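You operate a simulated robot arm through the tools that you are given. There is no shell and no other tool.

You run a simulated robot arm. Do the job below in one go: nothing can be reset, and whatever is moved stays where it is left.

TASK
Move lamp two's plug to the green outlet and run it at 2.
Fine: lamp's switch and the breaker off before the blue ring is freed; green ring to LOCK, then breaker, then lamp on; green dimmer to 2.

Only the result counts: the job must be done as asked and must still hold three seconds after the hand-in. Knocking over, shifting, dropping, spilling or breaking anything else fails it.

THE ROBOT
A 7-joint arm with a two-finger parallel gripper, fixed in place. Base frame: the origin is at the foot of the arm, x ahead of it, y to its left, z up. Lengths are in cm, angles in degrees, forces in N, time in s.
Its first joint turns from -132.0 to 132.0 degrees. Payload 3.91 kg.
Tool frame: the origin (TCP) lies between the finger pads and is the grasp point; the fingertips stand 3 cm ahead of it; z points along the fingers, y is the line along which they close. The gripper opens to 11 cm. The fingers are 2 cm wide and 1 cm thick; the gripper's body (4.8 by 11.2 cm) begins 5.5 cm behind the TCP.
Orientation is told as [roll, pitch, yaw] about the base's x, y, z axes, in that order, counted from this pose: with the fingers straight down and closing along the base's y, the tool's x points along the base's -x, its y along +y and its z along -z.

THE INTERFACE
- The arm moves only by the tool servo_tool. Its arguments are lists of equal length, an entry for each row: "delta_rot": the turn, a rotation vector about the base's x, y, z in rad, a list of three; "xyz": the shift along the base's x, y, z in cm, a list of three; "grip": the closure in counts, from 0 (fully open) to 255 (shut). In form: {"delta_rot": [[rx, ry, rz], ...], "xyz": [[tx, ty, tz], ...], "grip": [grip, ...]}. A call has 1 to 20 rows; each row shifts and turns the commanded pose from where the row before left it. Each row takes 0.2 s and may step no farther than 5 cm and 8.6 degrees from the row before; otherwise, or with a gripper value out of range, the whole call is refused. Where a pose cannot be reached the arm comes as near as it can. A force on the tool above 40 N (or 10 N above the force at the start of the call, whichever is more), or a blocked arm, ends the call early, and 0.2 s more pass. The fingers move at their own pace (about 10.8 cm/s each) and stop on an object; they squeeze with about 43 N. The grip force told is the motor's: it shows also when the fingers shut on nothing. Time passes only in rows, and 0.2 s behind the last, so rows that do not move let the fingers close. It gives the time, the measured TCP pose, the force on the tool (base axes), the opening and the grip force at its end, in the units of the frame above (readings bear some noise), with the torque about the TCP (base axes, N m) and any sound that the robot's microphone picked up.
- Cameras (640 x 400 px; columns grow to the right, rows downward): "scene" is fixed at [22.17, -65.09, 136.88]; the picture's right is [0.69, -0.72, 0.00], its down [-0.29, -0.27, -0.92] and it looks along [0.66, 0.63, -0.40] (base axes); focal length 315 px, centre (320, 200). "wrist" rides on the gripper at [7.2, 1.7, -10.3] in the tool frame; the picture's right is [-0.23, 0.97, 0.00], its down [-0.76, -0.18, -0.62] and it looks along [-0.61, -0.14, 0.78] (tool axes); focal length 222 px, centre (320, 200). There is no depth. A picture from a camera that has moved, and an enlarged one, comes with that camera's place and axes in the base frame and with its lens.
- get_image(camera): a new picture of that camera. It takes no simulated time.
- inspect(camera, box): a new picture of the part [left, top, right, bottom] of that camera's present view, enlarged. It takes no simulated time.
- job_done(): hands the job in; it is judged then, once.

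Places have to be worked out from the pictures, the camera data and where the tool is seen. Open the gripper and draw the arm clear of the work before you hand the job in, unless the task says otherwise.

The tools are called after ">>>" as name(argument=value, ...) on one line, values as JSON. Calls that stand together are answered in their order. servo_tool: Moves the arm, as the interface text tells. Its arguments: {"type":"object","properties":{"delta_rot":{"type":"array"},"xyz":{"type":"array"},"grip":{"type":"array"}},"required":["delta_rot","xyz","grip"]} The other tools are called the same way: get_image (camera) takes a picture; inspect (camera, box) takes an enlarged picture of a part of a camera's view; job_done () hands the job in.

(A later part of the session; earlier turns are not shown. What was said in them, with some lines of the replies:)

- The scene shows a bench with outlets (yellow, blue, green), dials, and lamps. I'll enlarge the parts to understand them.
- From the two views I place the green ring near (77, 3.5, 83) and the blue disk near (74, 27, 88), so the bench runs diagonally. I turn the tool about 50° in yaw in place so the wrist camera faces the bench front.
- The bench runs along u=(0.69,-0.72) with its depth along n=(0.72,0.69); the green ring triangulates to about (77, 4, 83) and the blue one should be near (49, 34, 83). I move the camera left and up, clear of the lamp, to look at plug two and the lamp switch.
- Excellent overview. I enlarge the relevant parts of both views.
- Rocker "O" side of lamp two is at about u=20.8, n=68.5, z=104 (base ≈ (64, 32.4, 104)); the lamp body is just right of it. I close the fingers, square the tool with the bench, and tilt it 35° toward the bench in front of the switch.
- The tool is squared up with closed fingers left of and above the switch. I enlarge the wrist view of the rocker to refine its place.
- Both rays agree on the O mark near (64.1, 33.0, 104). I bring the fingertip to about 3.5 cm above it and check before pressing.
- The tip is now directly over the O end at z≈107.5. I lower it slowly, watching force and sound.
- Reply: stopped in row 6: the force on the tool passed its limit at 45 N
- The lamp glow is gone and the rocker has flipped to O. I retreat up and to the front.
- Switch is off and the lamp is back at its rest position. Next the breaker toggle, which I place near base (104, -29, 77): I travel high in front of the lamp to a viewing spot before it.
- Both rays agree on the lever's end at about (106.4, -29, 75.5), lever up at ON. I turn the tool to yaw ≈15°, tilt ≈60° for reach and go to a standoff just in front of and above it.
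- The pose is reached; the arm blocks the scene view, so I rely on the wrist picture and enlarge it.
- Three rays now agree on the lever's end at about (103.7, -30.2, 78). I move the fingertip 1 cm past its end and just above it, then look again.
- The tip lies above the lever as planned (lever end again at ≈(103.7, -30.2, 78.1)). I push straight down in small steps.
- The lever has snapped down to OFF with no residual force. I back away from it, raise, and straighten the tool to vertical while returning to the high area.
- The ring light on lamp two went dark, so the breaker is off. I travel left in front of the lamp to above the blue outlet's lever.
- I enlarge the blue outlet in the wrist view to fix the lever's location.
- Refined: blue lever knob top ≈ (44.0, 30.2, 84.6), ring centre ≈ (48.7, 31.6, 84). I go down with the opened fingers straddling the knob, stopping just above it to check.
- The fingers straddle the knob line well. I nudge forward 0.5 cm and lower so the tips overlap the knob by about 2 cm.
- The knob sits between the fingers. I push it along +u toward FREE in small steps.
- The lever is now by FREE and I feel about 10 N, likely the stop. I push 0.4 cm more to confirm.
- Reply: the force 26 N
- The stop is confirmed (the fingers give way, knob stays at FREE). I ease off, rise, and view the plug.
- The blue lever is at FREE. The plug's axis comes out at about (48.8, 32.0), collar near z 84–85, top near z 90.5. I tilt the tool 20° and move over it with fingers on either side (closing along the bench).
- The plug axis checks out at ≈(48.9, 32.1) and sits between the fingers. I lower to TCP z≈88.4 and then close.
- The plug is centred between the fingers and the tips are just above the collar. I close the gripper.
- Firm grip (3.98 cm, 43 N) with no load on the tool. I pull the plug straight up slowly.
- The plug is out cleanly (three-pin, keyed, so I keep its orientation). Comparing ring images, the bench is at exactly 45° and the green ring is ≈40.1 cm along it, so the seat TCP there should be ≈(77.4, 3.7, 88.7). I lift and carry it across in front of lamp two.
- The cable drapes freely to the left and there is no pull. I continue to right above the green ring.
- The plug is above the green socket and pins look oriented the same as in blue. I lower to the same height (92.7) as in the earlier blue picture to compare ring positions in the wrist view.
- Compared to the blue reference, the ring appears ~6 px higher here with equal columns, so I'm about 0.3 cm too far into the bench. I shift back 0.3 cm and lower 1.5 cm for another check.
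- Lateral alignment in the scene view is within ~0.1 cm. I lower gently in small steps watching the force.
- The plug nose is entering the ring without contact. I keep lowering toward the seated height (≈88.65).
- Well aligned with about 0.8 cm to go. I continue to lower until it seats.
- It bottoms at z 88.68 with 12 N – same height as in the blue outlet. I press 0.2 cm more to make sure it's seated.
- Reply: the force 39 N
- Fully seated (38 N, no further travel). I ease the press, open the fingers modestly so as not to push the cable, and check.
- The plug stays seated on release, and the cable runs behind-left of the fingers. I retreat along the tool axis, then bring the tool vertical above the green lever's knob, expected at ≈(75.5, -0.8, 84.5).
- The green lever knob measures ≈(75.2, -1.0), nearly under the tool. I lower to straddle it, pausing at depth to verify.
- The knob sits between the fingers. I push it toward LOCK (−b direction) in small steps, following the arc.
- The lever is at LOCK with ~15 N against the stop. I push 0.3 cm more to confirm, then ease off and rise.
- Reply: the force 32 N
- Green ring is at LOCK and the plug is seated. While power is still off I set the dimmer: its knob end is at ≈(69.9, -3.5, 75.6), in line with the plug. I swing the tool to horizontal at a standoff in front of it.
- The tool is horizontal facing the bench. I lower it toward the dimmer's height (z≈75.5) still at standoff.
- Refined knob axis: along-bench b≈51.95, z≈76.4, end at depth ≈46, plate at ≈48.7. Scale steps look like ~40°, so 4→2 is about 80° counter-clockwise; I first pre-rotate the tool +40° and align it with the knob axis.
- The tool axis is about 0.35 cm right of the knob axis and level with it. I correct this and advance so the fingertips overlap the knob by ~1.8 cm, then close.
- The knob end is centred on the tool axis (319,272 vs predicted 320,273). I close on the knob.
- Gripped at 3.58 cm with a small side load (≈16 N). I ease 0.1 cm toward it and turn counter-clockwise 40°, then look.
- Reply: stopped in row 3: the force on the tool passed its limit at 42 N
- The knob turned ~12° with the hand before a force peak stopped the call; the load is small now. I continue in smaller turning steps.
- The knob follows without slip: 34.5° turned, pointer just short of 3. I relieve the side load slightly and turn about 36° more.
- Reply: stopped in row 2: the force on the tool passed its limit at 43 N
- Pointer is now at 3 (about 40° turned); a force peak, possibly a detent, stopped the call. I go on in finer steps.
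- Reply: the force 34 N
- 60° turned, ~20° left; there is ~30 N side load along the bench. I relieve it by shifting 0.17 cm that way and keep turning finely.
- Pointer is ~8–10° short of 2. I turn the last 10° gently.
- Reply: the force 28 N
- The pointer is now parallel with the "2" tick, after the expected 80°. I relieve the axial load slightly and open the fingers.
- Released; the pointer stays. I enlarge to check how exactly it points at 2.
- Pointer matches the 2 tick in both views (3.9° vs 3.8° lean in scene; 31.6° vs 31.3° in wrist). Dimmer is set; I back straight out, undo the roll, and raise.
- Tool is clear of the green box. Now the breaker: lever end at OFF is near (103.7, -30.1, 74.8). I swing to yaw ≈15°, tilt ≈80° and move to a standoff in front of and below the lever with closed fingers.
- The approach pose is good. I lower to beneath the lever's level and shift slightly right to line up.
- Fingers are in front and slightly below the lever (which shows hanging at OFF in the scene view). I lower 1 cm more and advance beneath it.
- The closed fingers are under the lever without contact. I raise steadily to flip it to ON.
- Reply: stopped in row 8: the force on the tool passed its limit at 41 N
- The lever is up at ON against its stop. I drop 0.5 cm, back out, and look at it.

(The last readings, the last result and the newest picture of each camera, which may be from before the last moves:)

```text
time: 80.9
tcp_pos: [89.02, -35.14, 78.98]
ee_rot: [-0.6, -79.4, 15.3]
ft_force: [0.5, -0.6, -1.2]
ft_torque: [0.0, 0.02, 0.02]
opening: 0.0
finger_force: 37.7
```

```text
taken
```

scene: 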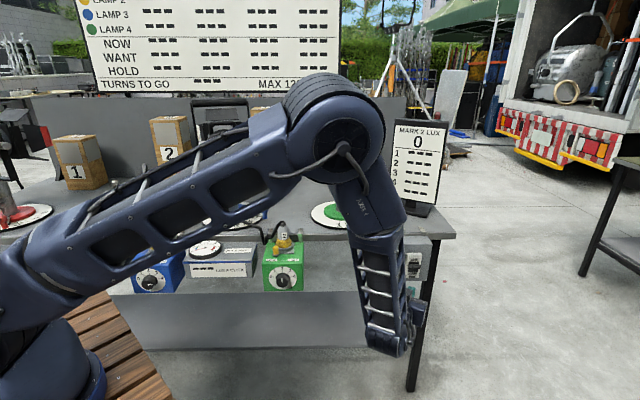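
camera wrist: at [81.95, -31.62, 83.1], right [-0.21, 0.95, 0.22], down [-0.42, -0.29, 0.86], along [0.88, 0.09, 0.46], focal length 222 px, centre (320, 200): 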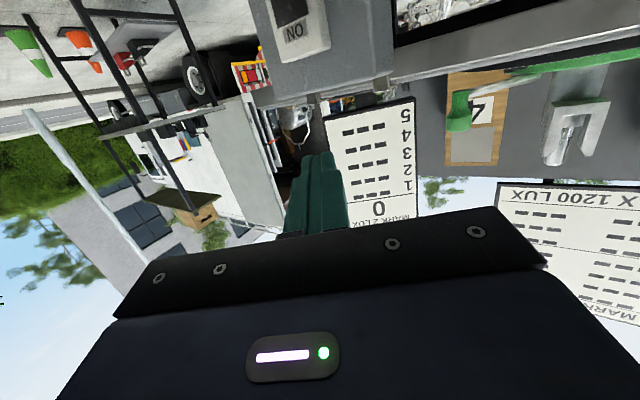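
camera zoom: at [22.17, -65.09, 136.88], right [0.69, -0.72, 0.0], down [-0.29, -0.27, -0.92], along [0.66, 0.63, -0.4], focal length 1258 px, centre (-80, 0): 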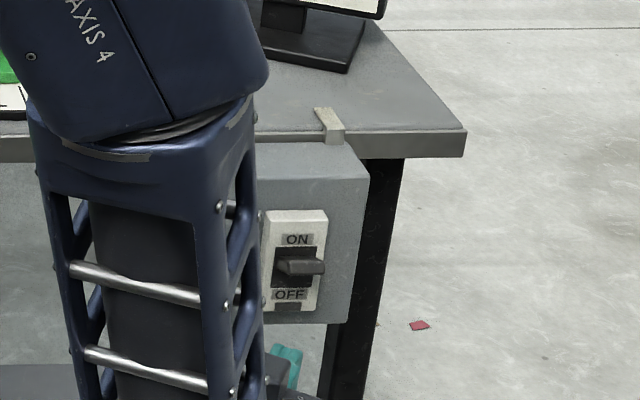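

Breaker reads ON. I now return the tool to the 35° tilt, bench-square pose and travel high in front of the lamp back to the switch box.

>>> servo_tool(delta_rot=[[-0.0343, 0.1254, 0], [-0.0343, 0.1254, 0], [-0.0343, 0.1254, 0], [-0.0343, 0.1254, 0], [-0.0343, 0.1254, 0], [-0.0343, 0.1254, 0], [0, 0, 0.125], [0, 0, 0.125], [0, 0, 0.125], [0, 0, 0.125], [0, 0, 0]], xyz=[[-0.7, 0, 3.8], [-0.7, 0, 3.8], [-0.7, 0, 3.8], [-0.7, 0, 3.8], [-0.7, 0, 3.8], [-0.7, 0, 3.8], [-1.9, 3.7, 1.5], [-1.9, 3.7, 1.5], [-1.9, 3.7, 1.5], [-1.9, 3.7, 1.5], [0, 0, 0]], grip=[255, 255, 255, 255, 255, 255, 255, 255, 255, 255, 255])

>>> get_image(camera="scene")

```text
time: 83.3
tcp_pos: [77.39, -20.39, 107.82]
ee_rot: [-0.8, -34.9, 44.0]
ft_force: [0.7, -0.2, -0.6]
ft_torque: [-0.02, -0.01, 0.01]
opening: 0.02
finger_force: 38.0
```

```text
taken
```

scene: 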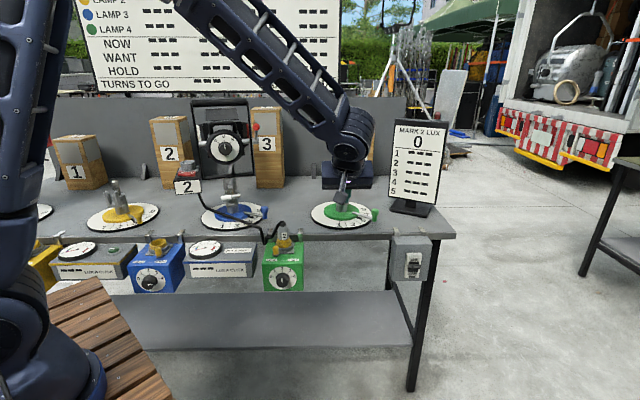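

Everything looks in order (dimmer at 2, lever at LOCK, breaker ON). I continue to the switch box.

>>> servo_tool(delta_rot=[[0, 0, 0], [0, 0, 0], [0, 0, 0], [0, 0, 0], [0, 0, 0], [0, 0, 0], [0, 0, 0], [0, 0, 0], [0, 0, 0], [0, 0, 0], [0, 0, 0], [0, 0, 0]], xyz=[[-2.1, 4.05, 1.2], [-2.1, 4.05, 1.2], [-2.1, 4.05, 1.2], [-2.1, 4.05, 1.2], [-2.1, 4.05, 1.2], [-2.1, 4.05, 1.2], [-2.1, 4.05, 1], [-2.1, 4.05, 1], [-2.1, 4.05, 0], [-2.1, 4.05, 0], [-1.5, 4.05, 0], [0, 0, 0]], grip=[255, 255, 255, 255, 255, 255, 255, 255, 255, 255, 255, 255])

>>> inspect(camera="wrist", box=[270, 60, 390, 180])

>>> inspect(camera="scene", box=[160, 130, 230, 200])

```text
time: 85.9
tcp_pos: [54.58, 24.05, 117.23]
ee_rot: [-0.6, -34.9, 44.0]
ft_force: [0.4, 0.0, -0.2]
ft_torque: [-0.05, 0.0, -0.01]
opening: 0.02
finger_force: 38.0
```

```text
3.33 times, centred on (330, 120) of wrist
camera zoom: at [44.78, 17.14, 121.71], right [-0.54, 0.84, 0.12], down [0.31, 0.06, 0.95], along [0.78, 0.55, -0.29], focal length 740 px, centre (287, 467)
```

zoom: 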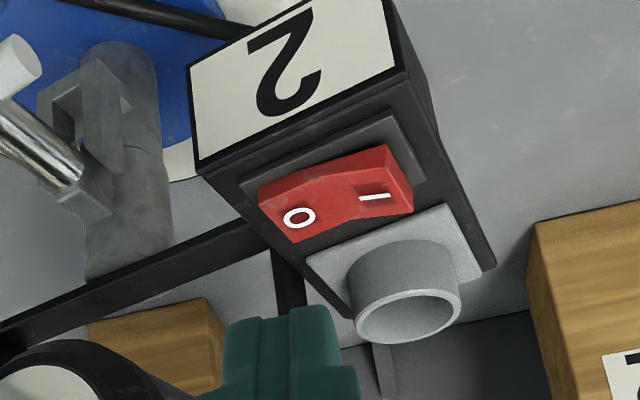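

```text
5.71 times, centred on (195, 165) of scene
camera zoom: at [22.17, -65.09, 136.88], right [0.69, -0.72, 0.0], down [-0.29, -0.27, -0.92], along [0.66, 0.63, -0.4], focal length 1798 px, centre (1034, 400)
```

zoom: 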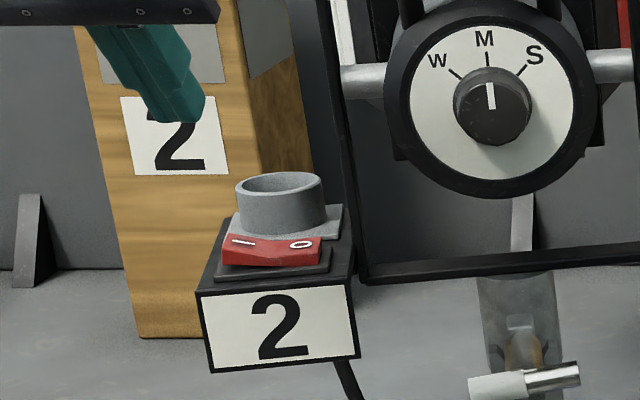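

The "I" mark comes out at about (61.7, 34.9, 104). I move the tip ~3.5 cm above it.

>>> servo_tool(delta_rot=[[0, 0, 0], [0, 0, 0], [0, 0, 0], [0, 0, 0], [0, 0, 0]], xyz=[[1.45, 2.41, -1.8], [1.45, 2.41, -1.8], [1.45, 2.41, -1.8], [1.45, 2.41, -1.8], [0, 0, 0]], grip=[255, 255, 255, 255, 255])

>>> inspect(camera="wrist", box=[240, 100, 400, 260])

>>> inspect(camera="scene", box=[150, 110, 250, 200])

```text
time: 87.1
tcp_pos: [60.49, 33.67, 110.09]
ee_rot: [-0.8, -34.8, 43.9]
ft_force: [0.0, -0.3, 0.3]
ft_torque: [0.03, 0.01, 0.01]
opening: 0.0
finger_force: 37.4
```

```text
2.50 times, centred on (320, 180) of wrist
camera zoom: at [50.6, 26.88, 114.51], right [-0.54, 0.84, 0.12], down [0.31, 0.06, 0.95], along [0.78, 0.55, -0.29], focal length 555 px, centre (320, 250)
```

zoom: 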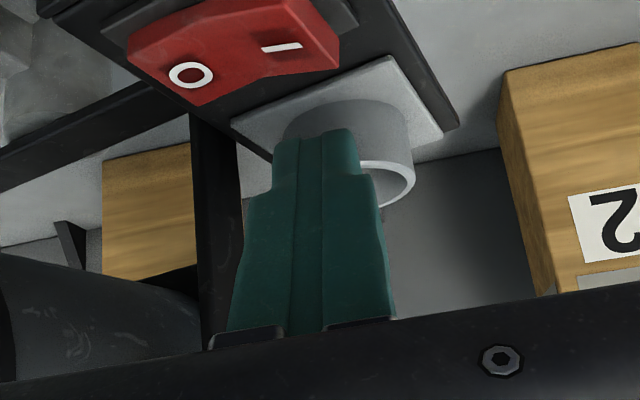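

```text
4.44 times, centred on (200, 155) of scene
camera zoom: at [22.17, -65.09, 136.88], right [0.69, -0.72, 0.0], down [-0.29, -0.27, -0.92], along [0.66, 0.63, -0.4], focal length 1398 px, centre (853, 400)
```

zoom: 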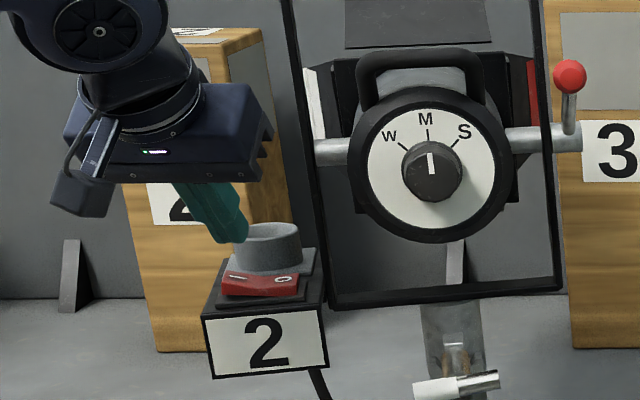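

The tip is over the I end (slightly outward of the mark), matching the earlier O geometry. I nudge 0.3 cm and press down gently.

>>> servo_tool(delta_rot=[[0, 0, 0], [0, 0, 0], [0, 0, 0], [0, 0, 0], [0, 0, 0], [0, 0, 0], [0, 0, 0]], xyz=[[0, -0.25, -0.7], [0, 0, -0.7], [0, 0, -0.4], [0, 0, -0.3], [0, 0, -0.2], [0, 0, -0.2], [0, 0, -0.15]], grip=[255, 255, 255, 255, 255, 255, 255])

>>> inspect(camera="scene", box=[150, 110, 250, 200])

>>> inspect(camera="wrist", box=[240, 100, 400, 260])

```text
time: 88.5
tcp_pos: [60.44, 33.68, 107.53]
ee_rot: [-0.6, -35.2, 44.0]
ft_force: [-9.9, -0.4, 19.7]
ft_torque: [0.03, 0.08, 0.05]
opening: 0.01
finger_force: 37.7
stopped in row 7: the force on the tool passed its limit at 46 N (the readings are from after the stop); the commanded pose is now the measured one
```

```text
4.44 times, centred on (200, 155) of scene
camera zoom: at [22.17, -65.09, 136.88], right [0.69, -0.72, 0.0], down [-0.29, -0.27, -0.92], along [0.66, 0.63, -0.4], focal length 1398 px, centre (853, 400)
```

zoom: 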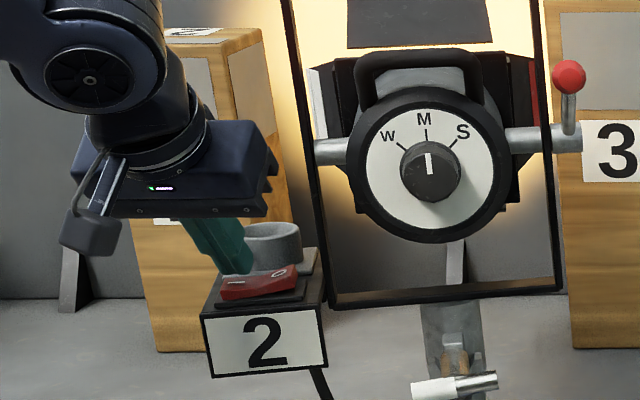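

```text
2.50 times, centred on (320, 180) of wrist
camera zoom: at [50.54, 26.86, 112.09], right [-0.54, 0.83, 0.12], down [0.31, 0.06, 0.95], along [0.78, 0.55, -0.29], focal length 555 px, centre (320, 250)
```

zoom: 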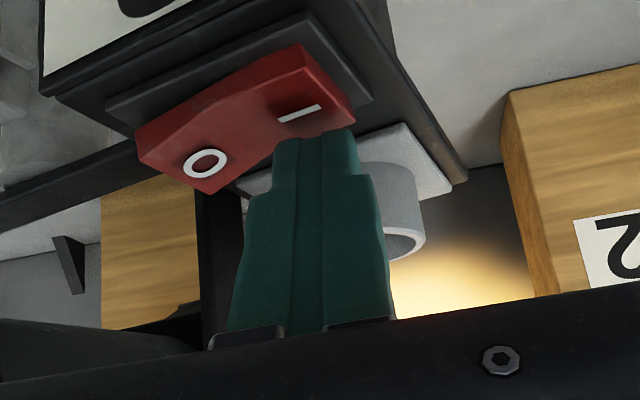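

Lamp two is lit (dimmer glow behind it) and the rocker has flipped to I. I retreat up and to the front, then open the gripper and check everything.

>>> servo_tool(delta_rot=[[0, 0, 0], [0, 0, 0], [0, 0, 0], [0, 0, 0], [0, 0, 0], [0, 0, 0], [0, 0, 0], [0, 0, 0], [0, 0, 0]], xyz=[[-0.2, -0.2, 0.6], [-0.5, -0.5, 1.5], [-2, -2, 2.5], [-2.5, -2.4, 2.5], [-2.5, -2.4, 2.5], [-1, -1, 4], [0, 0, 4], [0, 0, 3], [0, 0, 0]], grip=[255, 255, 255, 255, 200, 120, 0, 0, 0])

>>> get_image(camera="scene")

>>> get_image(camera="wrist")

>>> inspect(camera="scene", box=[130, 100, 330, 300])

>>> inspect(camera="scene", box=[250, 225, 320, 300])

>>> inspect(camera="scene", box=[370, 110, 460, 300])

```text
time: 90.5
tcp_pos: [51.73, 25.26, 128.25]
ee_rot: [-0.8, -35.0, 44.0]
ft_force: [-0.2, -0.7, -0.2]
ft_torque: [-0.01, 0.0, -0.03]
opening: 11.0
finger_force: 0.0
```

```text
taken
```

scene: 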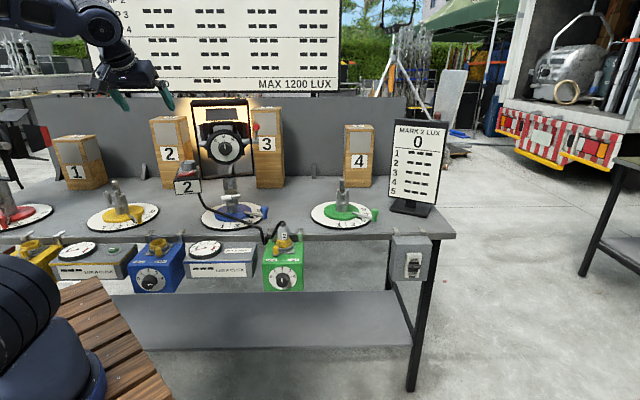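

```text
taken
camera wrist: at [41.89, 18.46, 132.65], right [-0.54, 0.83, 0.12], down [0.31, 0.06, 0.95], along [0.78, 0.55, -0.29], focal length 222 px, centre (320, 200)
```

wrist: 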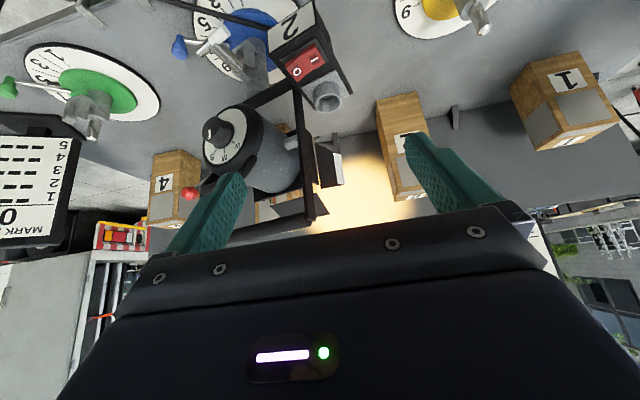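

```text
2.00 times, centred on (230, 200) of scene
camera zoom: at [22.17, -65.09, 136.88], right [0.69, -0.72, 0.0], down [-0.29, -0.27, -0.92], along [0.66, 0.63, -0.4], focal length 629 px, centre (500, 200)
```

zoom: 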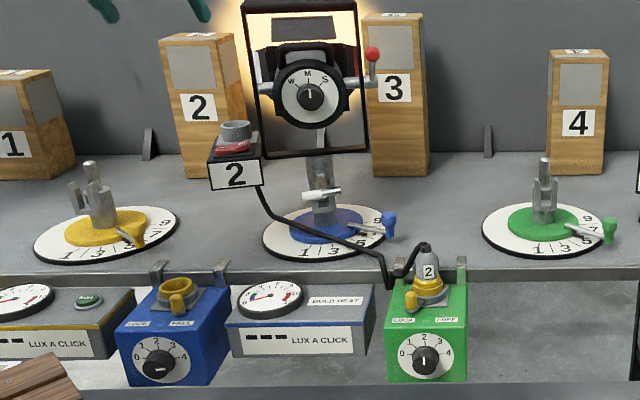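

```text
5.33 times, centred on (285, 262) of scene
camera zoom: at [22.17, -65.09, 136.88], right [0.69, -0.72, 0.0], down [-0.29, -0.27, -0.92], along [0.66, 0.63, -0.4], focal length 1678 px, centre (507, -133)
```

zoom: 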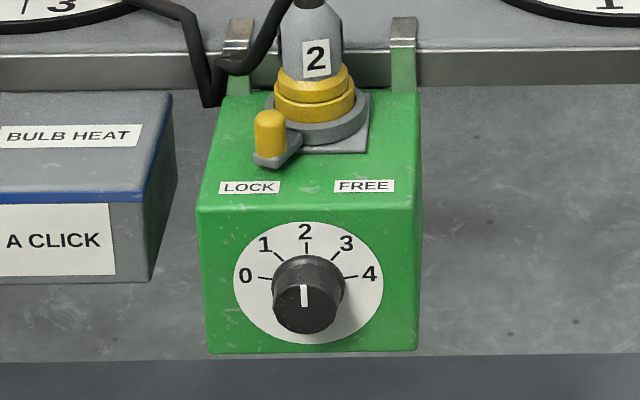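

```text
2.11 times, centred on (415, 205) of scene
camera zoom: at [22.17, -65.09, 136.88], right [0.69, -0.72, 0.0], down [-0.29, -0.27, -0.92], along [0.66, 0.63, -0.4], focal length 662 px, centre (120, 190)
```

zoom: 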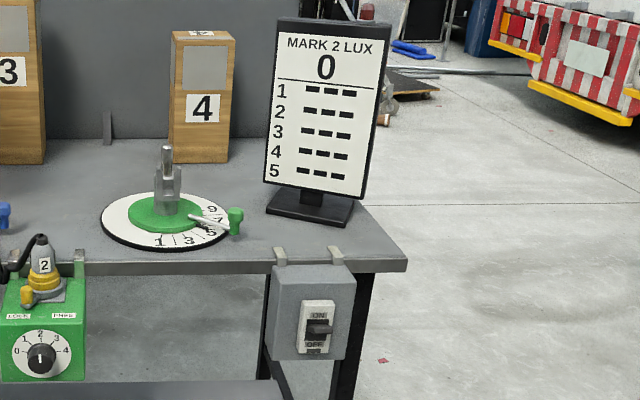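

Final check: plug 2 is seated in green with its ring at LOCK, the green dimmer is at 2, the breaker and the rocker are on and lamp two is lit. Nothing else has moved, and the gripper is open and clear, so I hand in.

>>> job_done()

```text
The job is handed in.
```

Lamp two's plug is now locked in the green outlet, and the lamp is lit with the green dimmer at 2. I handed the job in; no verdict came back.

- **Powering down:** I switched off the lamp and then the breaker before turning the blue ring to FREE and pulling the plug.
- **Green outlet:** The plug seated at the same height as it had in the blue outlet, and the green ring is at LOCK.
- **Dimmer timing:** I set the green dimmer to 2 after locking the ring but before restoring power, so the lamp never came on at the old setting of 4. Your note listed it last, without tying it to the sequence.
- **Powering up:** The breaker went on next, then the lamp switch.

The blue ring is left at FREE and its dimmer untouched. In the last pictures nothing else had moved, apart from the cable, which now runs in front of lamp two to the green outlet. The gripper is open and clear of the bench.
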